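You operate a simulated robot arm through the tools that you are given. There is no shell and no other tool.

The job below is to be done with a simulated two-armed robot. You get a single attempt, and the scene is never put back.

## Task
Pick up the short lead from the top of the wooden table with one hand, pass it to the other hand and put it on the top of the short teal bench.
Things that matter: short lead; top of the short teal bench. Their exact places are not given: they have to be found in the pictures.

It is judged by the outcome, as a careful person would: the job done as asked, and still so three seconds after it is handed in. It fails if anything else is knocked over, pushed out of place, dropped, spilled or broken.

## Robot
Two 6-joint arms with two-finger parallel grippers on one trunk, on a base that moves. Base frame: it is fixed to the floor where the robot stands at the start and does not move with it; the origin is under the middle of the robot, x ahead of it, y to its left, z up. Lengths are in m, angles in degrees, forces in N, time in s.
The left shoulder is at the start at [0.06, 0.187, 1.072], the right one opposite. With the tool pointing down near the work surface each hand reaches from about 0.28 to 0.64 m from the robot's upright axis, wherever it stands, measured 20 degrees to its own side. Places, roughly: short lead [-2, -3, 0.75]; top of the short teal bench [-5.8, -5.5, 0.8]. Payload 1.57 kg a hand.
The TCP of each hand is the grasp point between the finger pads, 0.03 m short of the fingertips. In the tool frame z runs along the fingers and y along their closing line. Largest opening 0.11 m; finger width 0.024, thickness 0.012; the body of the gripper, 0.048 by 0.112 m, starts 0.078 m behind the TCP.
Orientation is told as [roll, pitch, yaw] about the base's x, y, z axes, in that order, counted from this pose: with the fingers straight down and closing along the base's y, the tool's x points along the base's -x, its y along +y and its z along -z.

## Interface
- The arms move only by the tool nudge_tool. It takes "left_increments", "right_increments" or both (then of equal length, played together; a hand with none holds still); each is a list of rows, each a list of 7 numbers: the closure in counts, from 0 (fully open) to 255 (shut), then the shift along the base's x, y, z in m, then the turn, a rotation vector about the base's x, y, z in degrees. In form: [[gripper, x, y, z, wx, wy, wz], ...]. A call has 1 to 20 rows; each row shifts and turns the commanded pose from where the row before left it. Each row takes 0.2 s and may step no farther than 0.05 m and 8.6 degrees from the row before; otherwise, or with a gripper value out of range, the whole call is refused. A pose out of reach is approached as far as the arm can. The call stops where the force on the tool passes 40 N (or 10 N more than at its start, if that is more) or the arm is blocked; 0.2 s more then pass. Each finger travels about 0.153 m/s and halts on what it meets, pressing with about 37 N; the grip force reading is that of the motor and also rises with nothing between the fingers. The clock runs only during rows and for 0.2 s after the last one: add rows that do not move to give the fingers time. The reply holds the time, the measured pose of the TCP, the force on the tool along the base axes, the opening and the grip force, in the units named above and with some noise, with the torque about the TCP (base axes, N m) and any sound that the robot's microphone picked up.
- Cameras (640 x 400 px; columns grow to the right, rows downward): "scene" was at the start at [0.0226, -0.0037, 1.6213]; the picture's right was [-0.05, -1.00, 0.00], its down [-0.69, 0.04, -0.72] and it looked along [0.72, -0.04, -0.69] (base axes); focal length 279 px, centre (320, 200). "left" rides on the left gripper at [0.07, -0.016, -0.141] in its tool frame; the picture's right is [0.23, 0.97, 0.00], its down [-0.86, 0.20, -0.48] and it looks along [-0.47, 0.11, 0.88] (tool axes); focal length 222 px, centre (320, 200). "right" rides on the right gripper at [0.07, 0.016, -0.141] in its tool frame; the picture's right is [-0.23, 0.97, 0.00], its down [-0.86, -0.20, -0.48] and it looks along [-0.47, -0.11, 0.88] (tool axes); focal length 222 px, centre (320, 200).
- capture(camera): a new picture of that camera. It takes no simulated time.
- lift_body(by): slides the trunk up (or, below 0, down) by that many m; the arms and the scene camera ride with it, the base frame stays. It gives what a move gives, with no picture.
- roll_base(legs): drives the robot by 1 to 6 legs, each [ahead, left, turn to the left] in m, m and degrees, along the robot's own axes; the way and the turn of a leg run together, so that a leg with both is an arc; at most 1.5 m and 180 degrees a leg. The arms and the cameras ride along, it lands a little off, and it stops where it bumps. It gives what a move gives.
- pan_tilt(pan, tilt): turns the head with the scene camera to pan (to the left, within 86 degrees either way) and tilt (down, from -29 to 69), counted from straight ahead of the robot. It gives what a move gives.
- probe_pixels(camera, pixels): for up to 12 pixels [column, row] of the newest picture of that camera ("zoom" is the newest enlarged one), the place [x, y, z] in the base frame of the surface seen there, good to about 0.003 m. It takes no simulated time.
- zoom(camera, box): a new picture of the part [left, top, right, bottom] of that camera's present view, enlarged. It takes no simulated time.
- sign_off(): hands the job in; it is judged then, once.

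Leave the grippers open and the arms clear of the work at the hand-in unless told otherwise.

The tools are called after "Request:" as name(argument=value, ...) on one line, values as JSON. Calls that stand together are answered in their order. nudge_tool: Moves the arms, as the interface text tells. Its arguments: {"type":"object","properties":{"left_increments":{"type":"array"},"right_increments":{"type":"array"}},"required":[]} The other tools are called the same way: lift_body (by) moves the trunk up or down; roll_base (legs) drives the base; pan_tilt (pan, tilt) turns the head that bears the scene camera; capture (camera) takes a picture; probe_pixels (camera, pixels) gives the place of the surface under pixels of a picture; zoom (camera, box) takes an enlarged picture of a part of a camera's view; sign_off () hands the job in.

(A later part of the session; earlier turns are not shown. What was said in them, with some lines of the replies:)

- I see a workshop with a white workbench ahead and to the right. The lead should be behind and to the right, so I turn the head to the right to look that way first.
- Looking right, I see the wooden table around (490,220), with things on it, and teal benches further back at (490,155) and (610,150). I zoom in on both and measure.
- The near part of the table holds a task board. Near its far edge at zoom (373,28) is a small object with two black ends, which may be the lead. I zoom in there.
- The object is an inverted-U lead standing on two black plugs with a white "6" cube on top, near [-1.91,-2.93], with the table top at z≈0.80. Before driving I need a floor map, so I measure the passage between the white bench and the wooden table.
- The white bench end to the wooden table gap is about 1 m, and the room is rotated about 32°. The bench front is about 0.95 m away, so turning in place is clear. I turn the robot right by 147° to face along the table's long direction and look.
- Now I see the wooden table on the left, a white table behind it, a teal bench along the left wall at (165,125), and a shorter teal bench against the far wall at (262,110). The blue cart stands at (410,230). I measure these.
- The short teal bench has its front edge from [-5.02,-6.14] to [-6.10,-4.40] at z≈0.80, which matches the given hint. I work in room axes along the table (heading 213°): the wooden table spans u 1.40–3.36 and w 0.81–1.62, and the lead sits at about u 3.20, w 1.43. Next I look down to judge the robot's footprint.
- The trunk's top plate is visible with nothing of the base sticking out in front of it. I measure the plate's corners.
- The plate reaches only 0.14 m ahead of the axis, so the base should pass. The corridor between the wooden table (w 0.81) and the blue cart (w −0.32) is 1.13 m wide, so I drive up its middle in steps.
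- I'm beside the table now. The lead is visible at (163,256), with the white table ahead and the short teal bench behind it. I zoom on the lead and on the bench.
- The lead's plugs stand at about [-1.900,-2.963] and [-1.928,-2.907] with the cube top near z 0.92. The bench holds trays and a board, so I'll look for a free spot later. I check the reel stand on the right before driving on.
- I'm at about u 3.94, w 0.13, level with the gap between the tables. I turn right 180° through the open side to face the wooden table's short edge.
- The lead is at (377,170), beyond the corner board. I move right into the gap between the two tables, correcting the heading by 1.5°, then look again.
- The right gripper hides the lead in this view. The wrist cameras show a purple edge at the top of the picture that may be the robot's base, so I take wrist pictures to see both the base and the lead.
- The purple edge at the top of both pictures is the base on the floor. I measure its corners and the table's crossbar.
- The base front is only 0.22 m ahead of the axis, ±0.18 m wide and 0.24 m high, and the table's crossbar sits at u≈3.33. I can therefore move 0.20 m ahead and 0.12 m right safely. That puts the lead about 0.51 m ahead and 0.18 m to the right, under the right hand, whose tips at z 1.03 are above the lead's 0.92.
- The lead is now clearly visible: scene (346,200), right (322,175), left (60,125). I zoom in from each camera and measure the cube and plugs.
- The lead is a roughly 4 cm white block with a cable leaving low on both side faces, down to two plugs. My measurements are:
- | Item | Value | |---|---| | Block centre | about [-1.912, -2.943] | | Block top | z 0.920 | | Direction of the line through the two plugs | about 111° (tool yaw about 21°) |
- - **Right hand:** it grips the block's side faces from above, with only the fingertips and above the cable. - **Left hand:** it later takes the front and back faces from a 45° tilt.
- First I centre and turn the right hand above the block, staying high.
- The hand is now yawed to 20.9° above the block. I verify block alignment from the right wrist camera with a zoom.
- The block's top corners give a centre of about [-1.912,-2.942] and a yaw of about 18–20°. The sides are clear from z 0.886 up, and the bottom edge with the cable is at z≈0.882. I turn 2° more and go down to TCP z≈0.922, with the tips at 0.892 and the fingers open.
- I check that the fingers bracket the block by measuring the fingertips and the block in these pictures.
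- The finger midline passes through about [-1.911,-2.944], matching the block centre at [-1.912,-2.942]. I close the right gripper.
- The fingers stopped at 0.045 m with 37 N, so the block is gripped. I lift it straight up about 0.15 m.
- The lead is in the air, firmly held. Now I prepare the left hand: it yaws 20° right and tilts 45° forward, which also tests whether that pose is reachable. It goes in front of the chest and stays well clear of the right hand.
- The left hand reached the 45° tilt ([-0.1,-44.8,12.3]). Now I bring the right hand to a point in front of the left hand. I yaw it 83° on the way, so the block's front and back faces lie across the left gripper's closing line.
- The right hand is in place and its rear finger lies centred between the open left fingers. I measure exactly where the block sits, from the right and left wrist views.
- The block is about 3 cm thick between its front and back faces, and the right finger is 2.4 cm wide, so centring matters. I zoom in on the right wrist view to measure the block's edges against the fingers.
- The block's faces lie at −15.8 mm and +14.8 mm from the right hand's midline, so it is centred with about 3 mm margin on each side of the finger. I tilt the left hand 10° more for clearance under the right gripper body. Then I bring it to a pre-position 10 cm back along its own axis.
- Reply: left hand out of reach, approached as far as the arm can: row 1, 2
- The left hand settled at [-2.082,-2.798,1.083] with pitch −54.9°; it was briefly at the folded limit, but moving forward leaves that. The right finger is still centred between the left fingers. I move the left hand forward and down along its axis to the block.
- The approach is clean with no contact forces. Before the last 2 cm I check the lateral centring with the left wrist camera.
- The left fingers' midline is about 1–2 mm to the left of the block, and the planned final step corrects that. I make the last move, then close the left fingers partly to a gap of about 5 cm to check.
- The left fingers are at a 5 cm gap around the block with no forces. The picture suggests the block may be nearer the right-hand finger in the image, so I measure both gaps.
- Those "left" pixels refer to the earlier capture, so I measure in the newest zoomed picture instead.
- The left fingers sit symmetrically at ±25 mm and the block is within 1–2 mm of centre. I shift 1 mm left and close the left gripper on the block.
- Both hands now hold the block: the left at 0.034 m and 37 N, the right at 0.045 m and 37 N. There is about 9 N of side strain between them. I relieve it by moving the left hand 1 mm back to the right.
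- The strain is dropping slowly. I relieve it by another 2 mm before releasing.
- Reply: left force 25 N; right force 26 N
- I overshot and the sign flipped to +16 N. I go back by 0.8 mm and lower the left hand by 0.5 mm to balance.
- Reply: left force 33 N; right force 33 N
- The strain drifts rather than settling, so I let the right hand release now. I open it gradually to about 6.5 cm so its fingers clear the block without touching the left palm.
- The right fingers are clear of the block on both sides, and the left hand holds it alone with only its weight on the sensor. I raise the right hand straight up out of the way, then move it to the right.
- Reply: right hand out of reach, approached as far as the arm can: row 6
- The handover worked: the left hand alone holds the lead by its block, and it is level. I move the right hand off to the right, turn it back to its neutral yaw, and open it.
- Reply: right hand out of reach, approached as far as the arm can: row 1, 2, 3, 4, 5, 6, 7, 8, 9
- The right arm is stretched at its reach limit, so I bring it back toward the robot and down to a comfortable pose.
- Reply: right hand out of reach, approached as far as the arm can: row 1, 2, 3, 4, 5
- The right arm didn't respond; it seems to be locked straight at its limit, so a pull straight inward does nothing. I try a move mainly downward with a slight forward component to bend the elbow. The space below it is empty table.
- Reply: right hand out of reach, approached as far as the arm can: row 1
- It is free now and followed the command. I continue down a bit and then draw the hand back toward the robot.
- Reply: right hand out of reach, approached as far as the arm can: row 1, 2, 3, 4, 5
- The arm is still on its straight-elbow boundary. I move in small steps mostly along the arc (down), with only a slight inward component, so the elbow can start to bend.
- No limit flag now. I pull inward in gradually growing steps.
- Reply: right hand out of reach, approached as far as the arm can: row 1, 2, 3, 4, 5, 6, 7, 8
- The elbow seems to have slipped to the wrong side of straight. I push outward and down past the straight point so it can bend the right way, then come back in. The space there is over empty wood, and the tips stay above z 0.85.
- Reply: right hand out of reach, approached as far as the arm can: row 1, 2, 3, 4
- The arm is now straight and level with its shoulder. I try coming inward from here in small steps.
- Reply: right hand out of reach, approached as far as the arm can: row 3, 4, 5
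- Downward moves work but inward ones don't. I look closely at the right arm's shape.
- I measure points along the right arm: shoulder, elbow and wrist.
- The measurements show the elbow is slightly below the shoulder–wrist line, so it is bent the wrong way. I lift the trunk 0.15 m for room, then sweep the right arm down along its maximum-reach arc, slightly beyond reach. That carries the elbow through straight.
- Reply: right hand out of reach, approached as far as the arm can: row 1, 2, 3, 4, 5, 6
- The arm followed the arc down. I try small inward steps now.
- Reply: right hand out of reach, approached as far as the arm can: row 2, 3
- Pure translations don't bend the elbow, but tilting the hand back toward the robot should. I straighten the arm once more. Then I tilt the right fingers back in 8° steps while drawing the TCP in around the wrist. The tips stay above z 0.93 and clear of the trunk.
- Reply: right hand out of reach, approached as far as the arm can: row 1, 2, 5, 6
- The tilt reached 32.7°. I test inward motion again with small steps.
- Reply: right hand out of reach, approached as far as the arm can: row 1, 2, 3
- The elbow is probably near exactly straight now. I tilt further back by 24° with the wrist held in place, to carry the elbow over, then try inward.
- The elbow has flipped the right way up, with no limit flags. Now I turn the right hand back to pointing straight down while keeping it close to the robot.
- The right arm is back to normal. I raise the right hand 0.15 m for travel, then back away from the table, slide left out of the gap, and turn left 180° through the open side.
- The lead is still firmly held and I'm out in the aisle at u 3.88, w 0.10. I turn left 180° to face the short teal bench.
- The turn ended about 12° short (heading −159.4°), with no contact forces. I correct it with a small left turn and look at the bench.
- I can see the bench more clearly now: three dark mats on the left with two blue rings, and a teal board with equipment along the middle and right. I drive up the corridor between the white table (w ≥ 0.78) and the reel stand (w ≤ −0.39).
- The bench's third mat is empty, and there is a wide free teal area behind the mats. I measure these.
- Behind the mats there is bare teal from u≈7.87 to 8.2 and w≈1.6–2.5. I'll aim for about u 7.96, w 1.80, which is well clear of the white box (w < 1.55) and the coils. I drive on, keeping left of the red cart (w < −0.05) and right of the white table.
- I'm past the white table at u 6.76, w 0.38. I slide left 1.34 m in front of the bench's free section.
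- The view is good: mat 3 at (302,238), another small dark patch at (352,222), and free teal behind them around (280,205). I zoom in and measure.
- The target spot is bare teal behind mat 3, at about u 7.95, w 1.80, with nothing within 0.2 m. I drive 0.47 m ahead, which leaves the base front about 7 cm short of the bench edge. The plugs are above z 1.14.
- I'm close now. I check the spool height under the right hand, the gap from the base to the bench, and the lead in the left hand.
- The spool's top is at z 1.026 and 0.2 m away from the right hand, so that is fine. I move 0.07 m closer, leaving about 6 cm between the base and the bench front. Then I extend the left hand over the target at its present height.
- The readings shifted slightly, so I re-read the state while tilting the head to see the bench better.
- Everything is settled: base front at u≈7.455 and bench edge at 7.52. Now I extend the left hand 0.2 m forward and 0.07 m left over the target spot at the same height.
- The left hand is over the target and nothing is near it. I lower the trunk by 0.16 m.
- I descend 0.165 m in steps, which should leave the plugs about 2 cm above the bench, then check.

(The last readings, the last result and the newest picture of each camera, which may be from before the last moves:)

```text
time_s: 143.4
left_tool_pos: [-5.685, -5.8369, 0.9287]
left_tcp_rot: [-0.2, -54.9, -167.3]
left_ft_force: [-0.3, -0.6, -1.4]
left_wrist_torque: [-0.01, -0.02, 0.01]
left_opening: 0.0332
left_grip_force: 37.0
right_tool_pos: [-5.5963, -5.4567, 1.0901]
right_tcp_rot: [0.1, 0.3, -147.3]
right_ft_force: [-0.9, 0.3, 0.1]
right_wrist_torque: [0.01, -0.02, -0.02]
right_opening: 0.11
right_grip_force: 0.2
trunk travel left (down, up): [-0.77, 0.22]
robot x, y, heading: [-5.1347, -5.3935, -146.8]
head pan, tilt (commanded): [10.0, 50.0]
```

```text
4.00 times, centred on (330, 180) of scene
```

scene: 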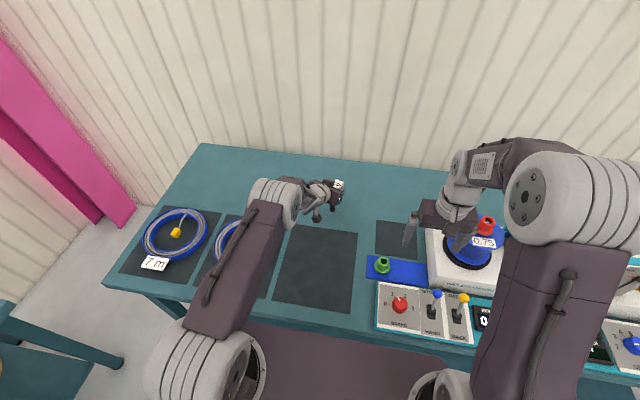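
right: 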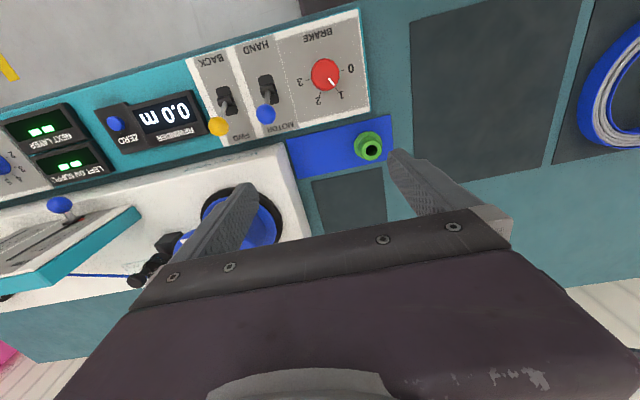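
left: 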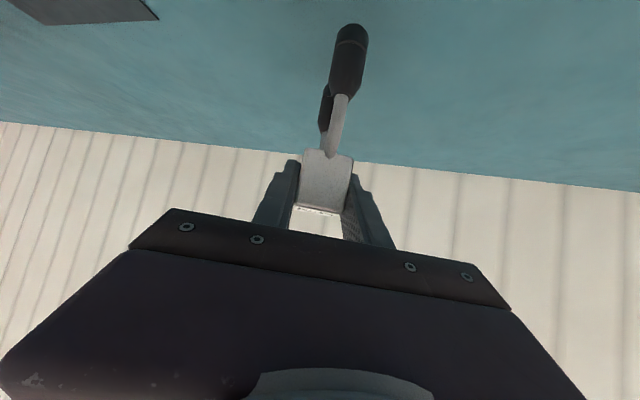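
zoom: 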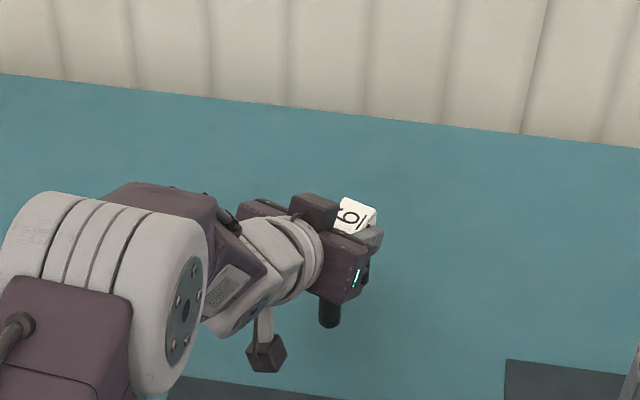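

The plugs should be about 2 cm above the teal surface. I lower a further 1.4 cm, then creep down in millimetre steps while watching the force.

Request:
nudge_tool(left_increments=[[230, 0, 0, -0.008, 0, 0, 0], [230, 0, 0, -0.006, 0, 0, 0], [230, 0, 0, 0, 0, 0, 0]])

Request:
capture(camera="left")

Request:
zoom(camera="left", box=[270, 0, 430, 120])

Request:
probe_pixels(camera="left", pixels=[[352, 28], [348, 45], [325, 100], [327, 122], [300, 60], [420, 60], [325, 150]])

```text
time_s: 144.2
left_tool_pos: [-5.6858, -5.8355, 0.9147]
left_tcp_rot: [-0.1, -54.9, -167.2]
left_ft_force: [0.2, -0.4, -1.3]
left_wrist_torque: [0.0, -0.01, 0.0]
left_opening: 0.0336
left_grip_force: 37.6
right_tool_pos: [-5.5964, -5.4569, 1.0905]
right_tcp_rot: [0.1, 0.2, -147.3]
right_ft_force: [0.4, 0.2, 0.3]
right_wrist_torque: [0.01, 0.01, 0.04]
right_opening: 0.1101
right_grip_force: 0.0
trunk travel left (down, up): [-0.77, 0.22]
robot x, y, heading: [-5.1321, -5.3896, -147.2]
head pan, tilt (commanded): [10.0, 50.0]
```

```text
taken
```

left: 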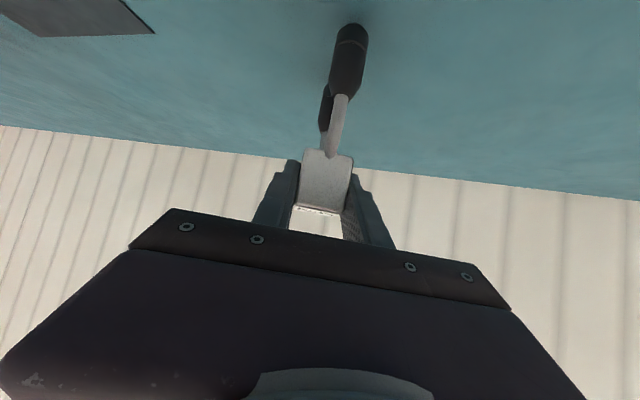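

```text
3.33 times, centred on (350, 60) of left
```

zoom: 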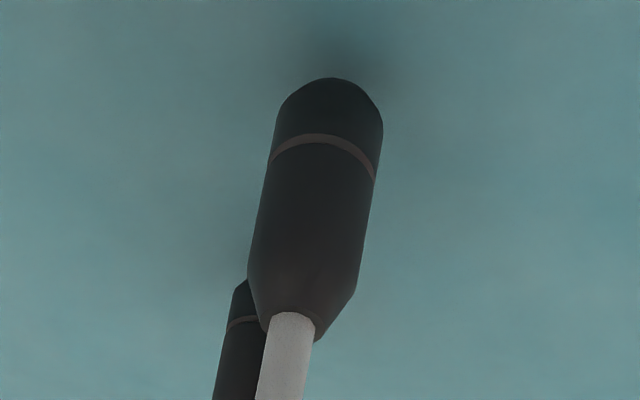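

```text
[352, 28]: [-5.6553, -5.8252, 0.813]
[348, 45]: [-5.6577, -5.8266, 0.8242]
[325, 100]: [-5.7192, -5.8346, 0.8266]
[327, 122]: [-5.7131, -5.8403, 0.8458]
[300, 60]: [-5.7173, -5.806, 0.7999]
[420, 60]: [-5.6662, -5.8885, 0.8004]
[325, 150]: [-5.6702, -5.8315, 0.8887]
```

The plug bottoms are about 1 cm above the surface (plug z≈0.811 against bench 0.800). I lower 5 mm, then creep.

Request:
nudge_tool(left_increments=[[230, 0, 0, -0.003, 0, 0, 0], [230, 0, 0, -0.002, 0, 0, 0], [230, 0, 0, 0, 0, 0, 0]])

Request:
nudge_tool(left_increments=[[230, 0, 0, -0.0015, 0, 0, 0], [230, 0, 0, 0, 0, 0, 0]])

Request:
nudge_tool(left_increments=[[230, 0, 0, -0.0015, 0, 0, 0], [230, 0, 0, 0, 0, 0, 0]])

```text
time_s: 145.0
left_tool_pos: [-5.6867, -5.8367, 0.91]
left_tcp_rot: [0.0, -55.0, -167.2]
left_ft_force: [-0.3, 0.0, -1.4]
left_wrist_torque: [0.0, -0.06, 0.02]
left_opening: 0.0337
left_grip_force: 36.1
right_tool_pos: [-5.5951, -5.4569, 1.091]
right_tcp_rot: [0.0, 0.3, -147.3]
right_ft_force: [-0.8, 0.5, 0.7]
right_wrist_torque: [0.03, -0.01, 0.02]
right_opening: 0.1098
right_grip_force: 0.0
trunk travel left (down, up): [-0.77, 0.22]
robot x, y, heading: [-5.1354, -5.3969, -147.4]
head pan, tilt (commanded): [10.0, 50.0]
```

```text
time_s: 145.6
left_tool_pos: [-5.6862, -5.8347, 0.9071]
left_tcp_rot: [-0.1, -54.8, -167.3]
left_ft_force: [-0.7, -0.1, -1.0]
left_wrist_torque: [0.0, -0.02, -0.01]
left_opening: 0.0336
left_grip_force: 37.2
right_tool_pos: [-5.5964, -5.458, 1.0907]
right_tcp_rot: [-0.1, 0.3, -147.2]
right_ft_force: [-0.1, -0.5, 0.2]
right_wrist_torque: [0.03, -0.01, -0.01]
right_opening: 0.1098
right_grip_force: 0.0
trunk travel left (down, up): [-0.77, 0.22]
robot x, y, heading: [-5.136, -5.3953, -146.9]
head pan, tilt (commanded): [10.0, 50.0]
```

```text
time_s: 146.2
left_tool_pos: [-5.6855, -5.8361, 0.9075]
left_tcp_rot: [0.0, -55.0, -167.4]
left_ft_force: [-1.3, -0.1, 2.1]
left_wrist_torque: [-0.02, 0.11, -0.02]
left_opening: 0.0334
left_grip_force: 37.1
right_tool_pos: [-5.5951, -5.457, 1.0902]
right_tcp_rot: [-0.1, 0.3, -147.4]
right_ft_force: [-0.4, -0.3, -0.7]
right_wrist_torque: [0.0, 0.0, 0.0]
right_opening: 0.1102
right_grip_force: 0.0
trunk travel left (down, up): [-0.77, 0.22]
robot x, y, heading: [-5.1339, -5.3899, -147.1]
head pan, tilt (commanded): [10.0, 50.0]
```

First contact: the force changed from −1.4 to +2.1 N, and the torque shows the front plug touching first. I lower another 1 mm.

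Request:
nudge_tool(left_increments=[[230, 0, 0, -0.001, 0, 0, 0], [230, 0, 0, 0, 0, 0, 0]])

Request:
capture(camera="left")

Request:
zoom(camera="left", box=[270, 0, 430, 120])

Request:
probe_pixels(camera="left", pixels=[[352, 27], [348, 45], [324, 97], [325, 105], [300, 60], [420, 60]])

```text
time_s: 146.8
left_tool_pos: [-5.685, -5.836, 0.9072]
left_tcp_rot: [0.1, -55.3, -167.4]
left_ft_force: [-2.0, -2.3, 8.9]
left_wrist_torque: [-0.11, -0.03, -0.03]
left_opening: 0.0335
left_grip_force: 37.3
right_tool_pos: [-5.5957, -5.4571, 1.0911]
right_tcp_rot: [0.0, 0.3, -147.3]
right_ft_force: [0.7, -0.9, 0.5]
right_wrist_torque: [-0.01, 0.01, -0.03]
right_opening: 0.1102
right_grip_force: 0.1
trunk travel left (down, up): [-0.77, 0.22]
robot x, y, heading: [-5.1338, -5.3911, -147.4]
head pan, tilt (commanded): [10.0, 50.0]
```

```text
taken
```

left: 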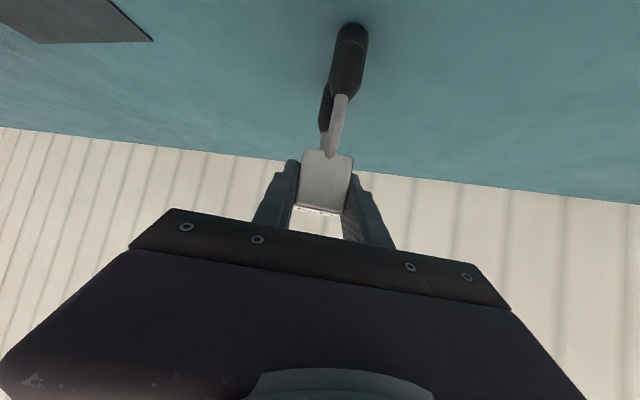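

```text
3.33 times, centred on (350, 60) of left
```

zoom: 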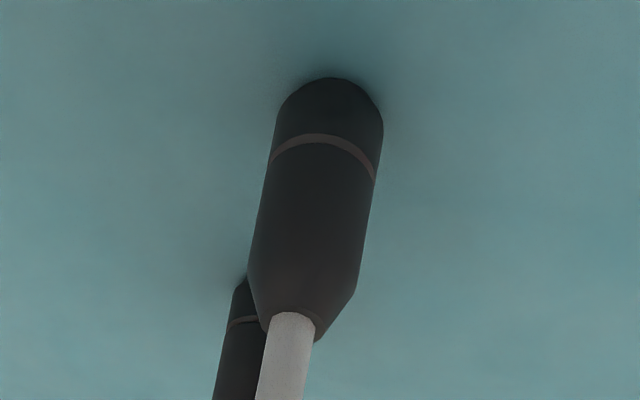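

```text
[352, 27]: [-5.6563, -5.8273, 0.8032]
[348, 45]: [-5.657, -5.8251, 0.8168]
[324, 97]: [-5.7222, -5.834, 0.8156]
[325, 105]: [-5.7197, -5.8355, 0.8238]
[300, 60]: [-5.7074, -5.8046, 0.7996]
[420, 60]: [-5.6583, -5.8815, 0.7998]
```

Both plugs are now on the bench: 9 N upward with near-zero pitch torque, and the surface at z≈0.80. I ease the pressure by 0.7 mm and then open the left fingers gradually.

Request:
nudge_tool(left_increments=[[230, 0, 0, 0.0007, 0, 0, 0], [230, 0, 0, 0, 0, 0, 0]])

```text
time_s: 147.4
left_tool_pos: [-5.6858, -5.8361, 0.909]
left_tcp_rot: [0.0, -55.0, -167.4]
left_ft_force: [-2.9, -0.8, 9.8]
left_wrist_torque: [-0.08, 0.18, -0.02]
left_opening: 0.0339
left_grip_force: 36.6
right_tool_pos: [-5.5963, -5.4564, 1.091]
right_tcp_rot: [0.0, 0.4, -147.2]
right_ft_force: [-0.6, -0.4, 0.1]
right_wrist_torque: [0.03, 0.0, 0.02]
right_opening: 0.1101
right_grip_force: 0.0
trunk travel left (down, up): [-0.77, 0.22]
robot x, y, heading: [-5.1323, -5.3932, -147.5]
head pan, tilt (commanded): [10.0, 50.0]
```

The force is still about 10 N, mostly on the front plug. I ease up another 1 mm.

Request:
nudge_tool(left_increments=[[230, 0, 0, 0.001, 0, 0, 0], [230, 0, 0, 0, 0, 0, 0]])

```text
time_s: 148.0
left_tool_pos: [-5.6863, -5.8362, 0.908]
left_tcp_rot: [-0.1, -55.1, -167.4]
left_ft_force: [-3.7, 0.7, 6.9]
left_wrist_torque: [0.02, 0.67, -0.04]
left_opening: 0.0334
left_grip_force: 36.6
right_tool_pos: [-5.5956, -5.4563, 1.0915]
right_tcp_rot: [0.0, 0.2, -147.3]
right_ft_force: [-0.4, 0.1, -0.1]
right_wrist_torque: [0.03, 0.04, 0.03]
right_opening: 0.1102
right_grip_force: 0.0
trunk travel left (down, up): [-0.77, 0.22]
robot x, y, heading: [-5.1357, -5.3892, -147.3]
head pan, tilt (commanded): [10.0, 50.0]
```

The lead stands on the bench with only a small strain left. I open the left fingers gradually now to release it.

Request:
nudge_tool(left_increments=[[172, 0, 0, 0, 0, 0, 0], [160, 0, 0, 0, 0, 0, 0], [140, 0, 0, 0, 0, 0, 0], [100, 0, 0, 0, 0, 0, 0], [40, 0, 0, 0, 0, 0, 0], [0, 0, 0, 0, 0, 0, 0], [0, 0, 0, 0, 0, 0, 0]])

Request:
capture(camera="left")

Request:
zoom(camera="scene", box=[250, 130, 410, 230])

```text
time_s: 149.6
left_tool_pos: [-5.6855, -5.8367, 0.908]
left_tcp_rot: [-0.1, -54.8, -167.3]
left_ft_force: [0.4, -0.4, 1.0]
left_wrist_torque: [0.01, 0.02, -0.01]
left_opening: 0.1097
left_grip_force: 0.1
right_tool_pos: [-5.5954, -5.4572, 1.0918]
right_tcp_rot: [0.1, 0.2, -147.3]
right_ft_force: [0.5, 0.4, 0.5]
right_wrist_torque: [0.01, -0.01, 0.03]
right_opening: 0.1099
right_grip_force: 0.0
trunk travel left (down, up): [-0.77, 0.22]
robot x, y, heading: [-5.1318, -5.388, -147.1]
head pan, tilt (commanded): [10.0, 50.0]
```

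```text
taken
```

left: 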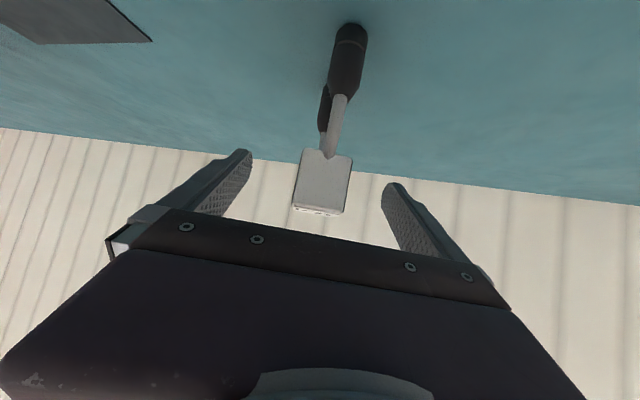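

```text
4.00 times, centred on (330, 180) of scene
```

zoom: 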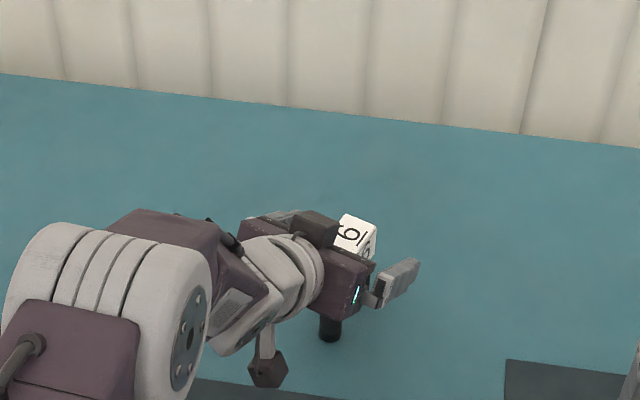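

The lead is standing on its own between the open fingers. I retreat the left hand back and up along its own axis.

Request:
nudge_tool(left_increments=[[0, 0.012, 0.0027, 0.0086, 0, 0, 0], [0, 0.02, 0.0045, 0.0144, 0, 0, 0], [0, 0.024, 0.0054, 0.0172, 0, 0, 0], [0, 0.028, 0.0063, 0.0201, 0, 0, 0], [0, 0.028, 0.0063, 0.0201, 0, 0, 0], [0, 0.015, 0.004, 0.035, 0, 0, 0], [0, 0.01, 0.002, 0.04, 0, 0, 0], [0, 0, 0, 0, 0, 0, 0]])

Request:
capture(camera="left")

Request:
capture(camera="scene")

```text
time_s: 151.4
left_tool_pos: [-5.5524, -5.803, 1.0597]
left_tcp_rot: [0.0, -54.9, -167.3]
left_ft_force: [-1.2, -0.2, 0.0]
left_wrist_torque: [-0.01, 0.0, -0.03]
left_opening: 0.1099
left_grip_force: 0.0
right_tool_pos: [-5.5969, -5.4579, 1.0911]
right_tcp_rot: [-0.1, 0.3, -147.2]
right_ft_force: [-0.4, -0.2, 0.1]
right_wrist_torque: [-0.01, -0.02, -0.01]
right_opening: 0.11
right_grip_force: 0.0
trunk travel left (down, up): [-0.77, 0.22]
robot x, y, heading: [-5.1338, -5.393, -147.0]
head pan, tilt (commanded): [10.0, 50.0]
```

```text
taken
```

left: 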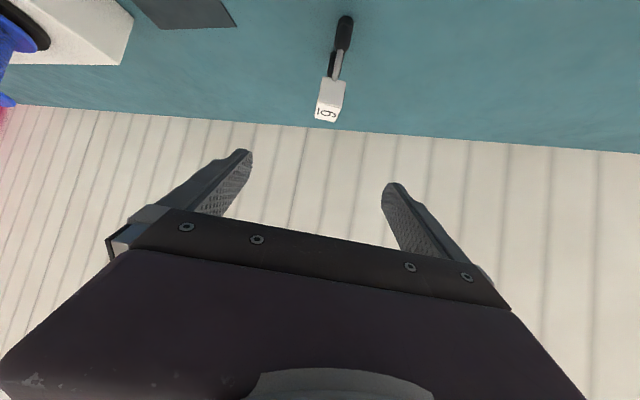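

```text
taken
```

scene: 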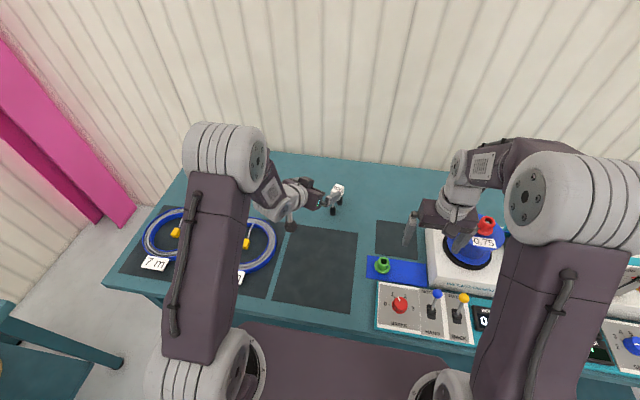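

The lead is standing on the bare teal bench top, clear of everything. I raise the trunk slightly and back the robot away so that both arms are clear, then verify.

Request:
lift_body(by=0.1)

Request:
roll_base(legs=[[-0.4, 0, 0]])

Request:
pan_tilt(pan=5, tilt=35)

Request:
capture(camera="scene")

Request:
zoom(camera="scene", box=[220, 150, 420, 275])

```text
time_s: 152.8
left_tool_pos: [-5.5516, -5.8022, 1.1599]
left_tcp_rot: [-0.1, -54.9, -167.3]
left_ft_force: [0.3, 0.2, 0.2]
left_wrist_torque: [0.0, -0.02, 0.02]
left_opening: 0.11
left_grip_force: 0.0
right_tool_pos: [-5.5965, -5.4573, 1.1895]
right_tcp_rot: [0.0, 0.3, -147.2]
right_ft_force: [0.3, -0.3, -0.1]
right_wrist_torque: [-0.02, 0.01, -0.04]
right_opening: 0.11
right_grip_force: 0.1
trunk travel left (down, up): [-0.87, 0.12]
robot x, y, heading: [-5.1343, -5.3927, -147.2]
head pan, tilt (commanded): [10.0, 50.0]
```

```text
time_s: 155.3
left_tool_pos: [-5.2098, -5.5842, 1.1585]
left_tcp_rot: [-0.2, -54.8, -166.9]
left_ft_force: [-0.4, -0.6, 0.0]
left_wrist_torque: [-0.01, 0.01, 0.02]
left_opening: 0.1099
left_grip_force: 0.1
right_tool_pos: [-5.2572, -5.2392, 1.1904]
right_tcp_rot: [0.0, 0.4, -147.1]
right_ft_force: [-1.0, -0.6, 0.7]
right_wrist_torque: [0.02, -0.05, -0.01]
right_opening: 0.1098
right_grip_force: 0.1
trunk travel left (down, up): [-0.87, 0.12]
robot x, y, heading: [-4.7951, -5.1698, -146.9]
head pan, tilt (commanded): [10.0, 50.0]
```

```text
time_s: 156.1
left_tool_pos: [-5.2071, -5.582, 1.1601]
left_tcp_rot: [-0.1, -54.9, -167.0]
left_ft_force: [-0.2, 0.1, 0.2]
left_wrist_torque: [-0.02, 0.02, 0.01]
left_opening: 0.1098
left_grip_force: 0.0
right_tool_pos: [-5.2542, -5.2383, 1.1904]
right_tcp_rot: [0.0, 0.3, -147.0]
right_ft_force: [0.3, 0.0, -0.4]
right_wrist_torque: [0.0, 0.0, 0.01]
right_opening: 0.1099
right_grip_force: 0.1
trunk travel left (down, up): [-0.87, 0.12]
robot x, y, heading: [-4.7939, -5.1688, -146.8]
head pan, tilt (commanded): [5.0, 35.0]
```

```text
taken
```

scene: 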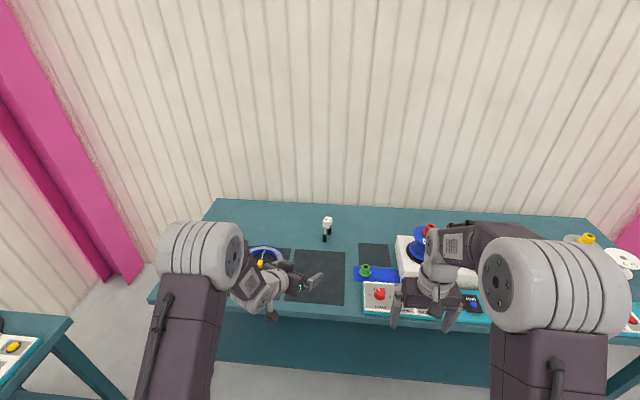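

```text
3.20 times, centred on (320, 212) of scene
```

zoom: 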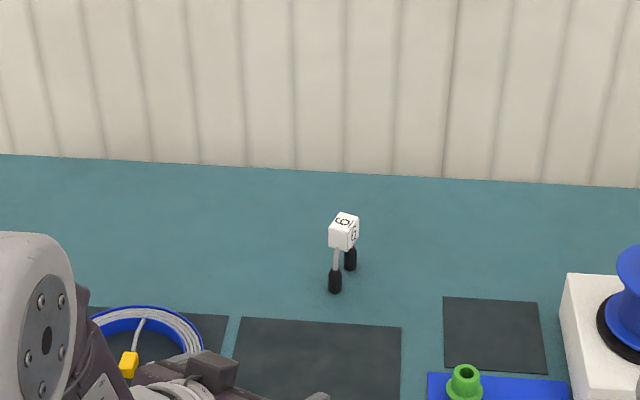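

The lead is standing upright on the teal bench top, both grippers are open and empty, and the arms are back in front of the bench edge. Nothing else on the bench has moved, so I hand the job in.

Request:
sign_off()

```text
The job is handed in.
```

The short lead is standing upright on the bare teal top of the short bench, behind the dark mats. The right hand picked it up from the wooden table and passed it to the left hand in mid-air, and the left hand set it down.

- **Final state:** both grippers are open and empty, and the robot is backed off so both arms are clear of the bench. The pictures showed nothing else knocked or moved on the bench. I took no last picture of the wooden table after leaving it.
- **Right arm:** after the hand-over it stuck at full stretch for a while. I freed it over empty table, and no contact forces showed.
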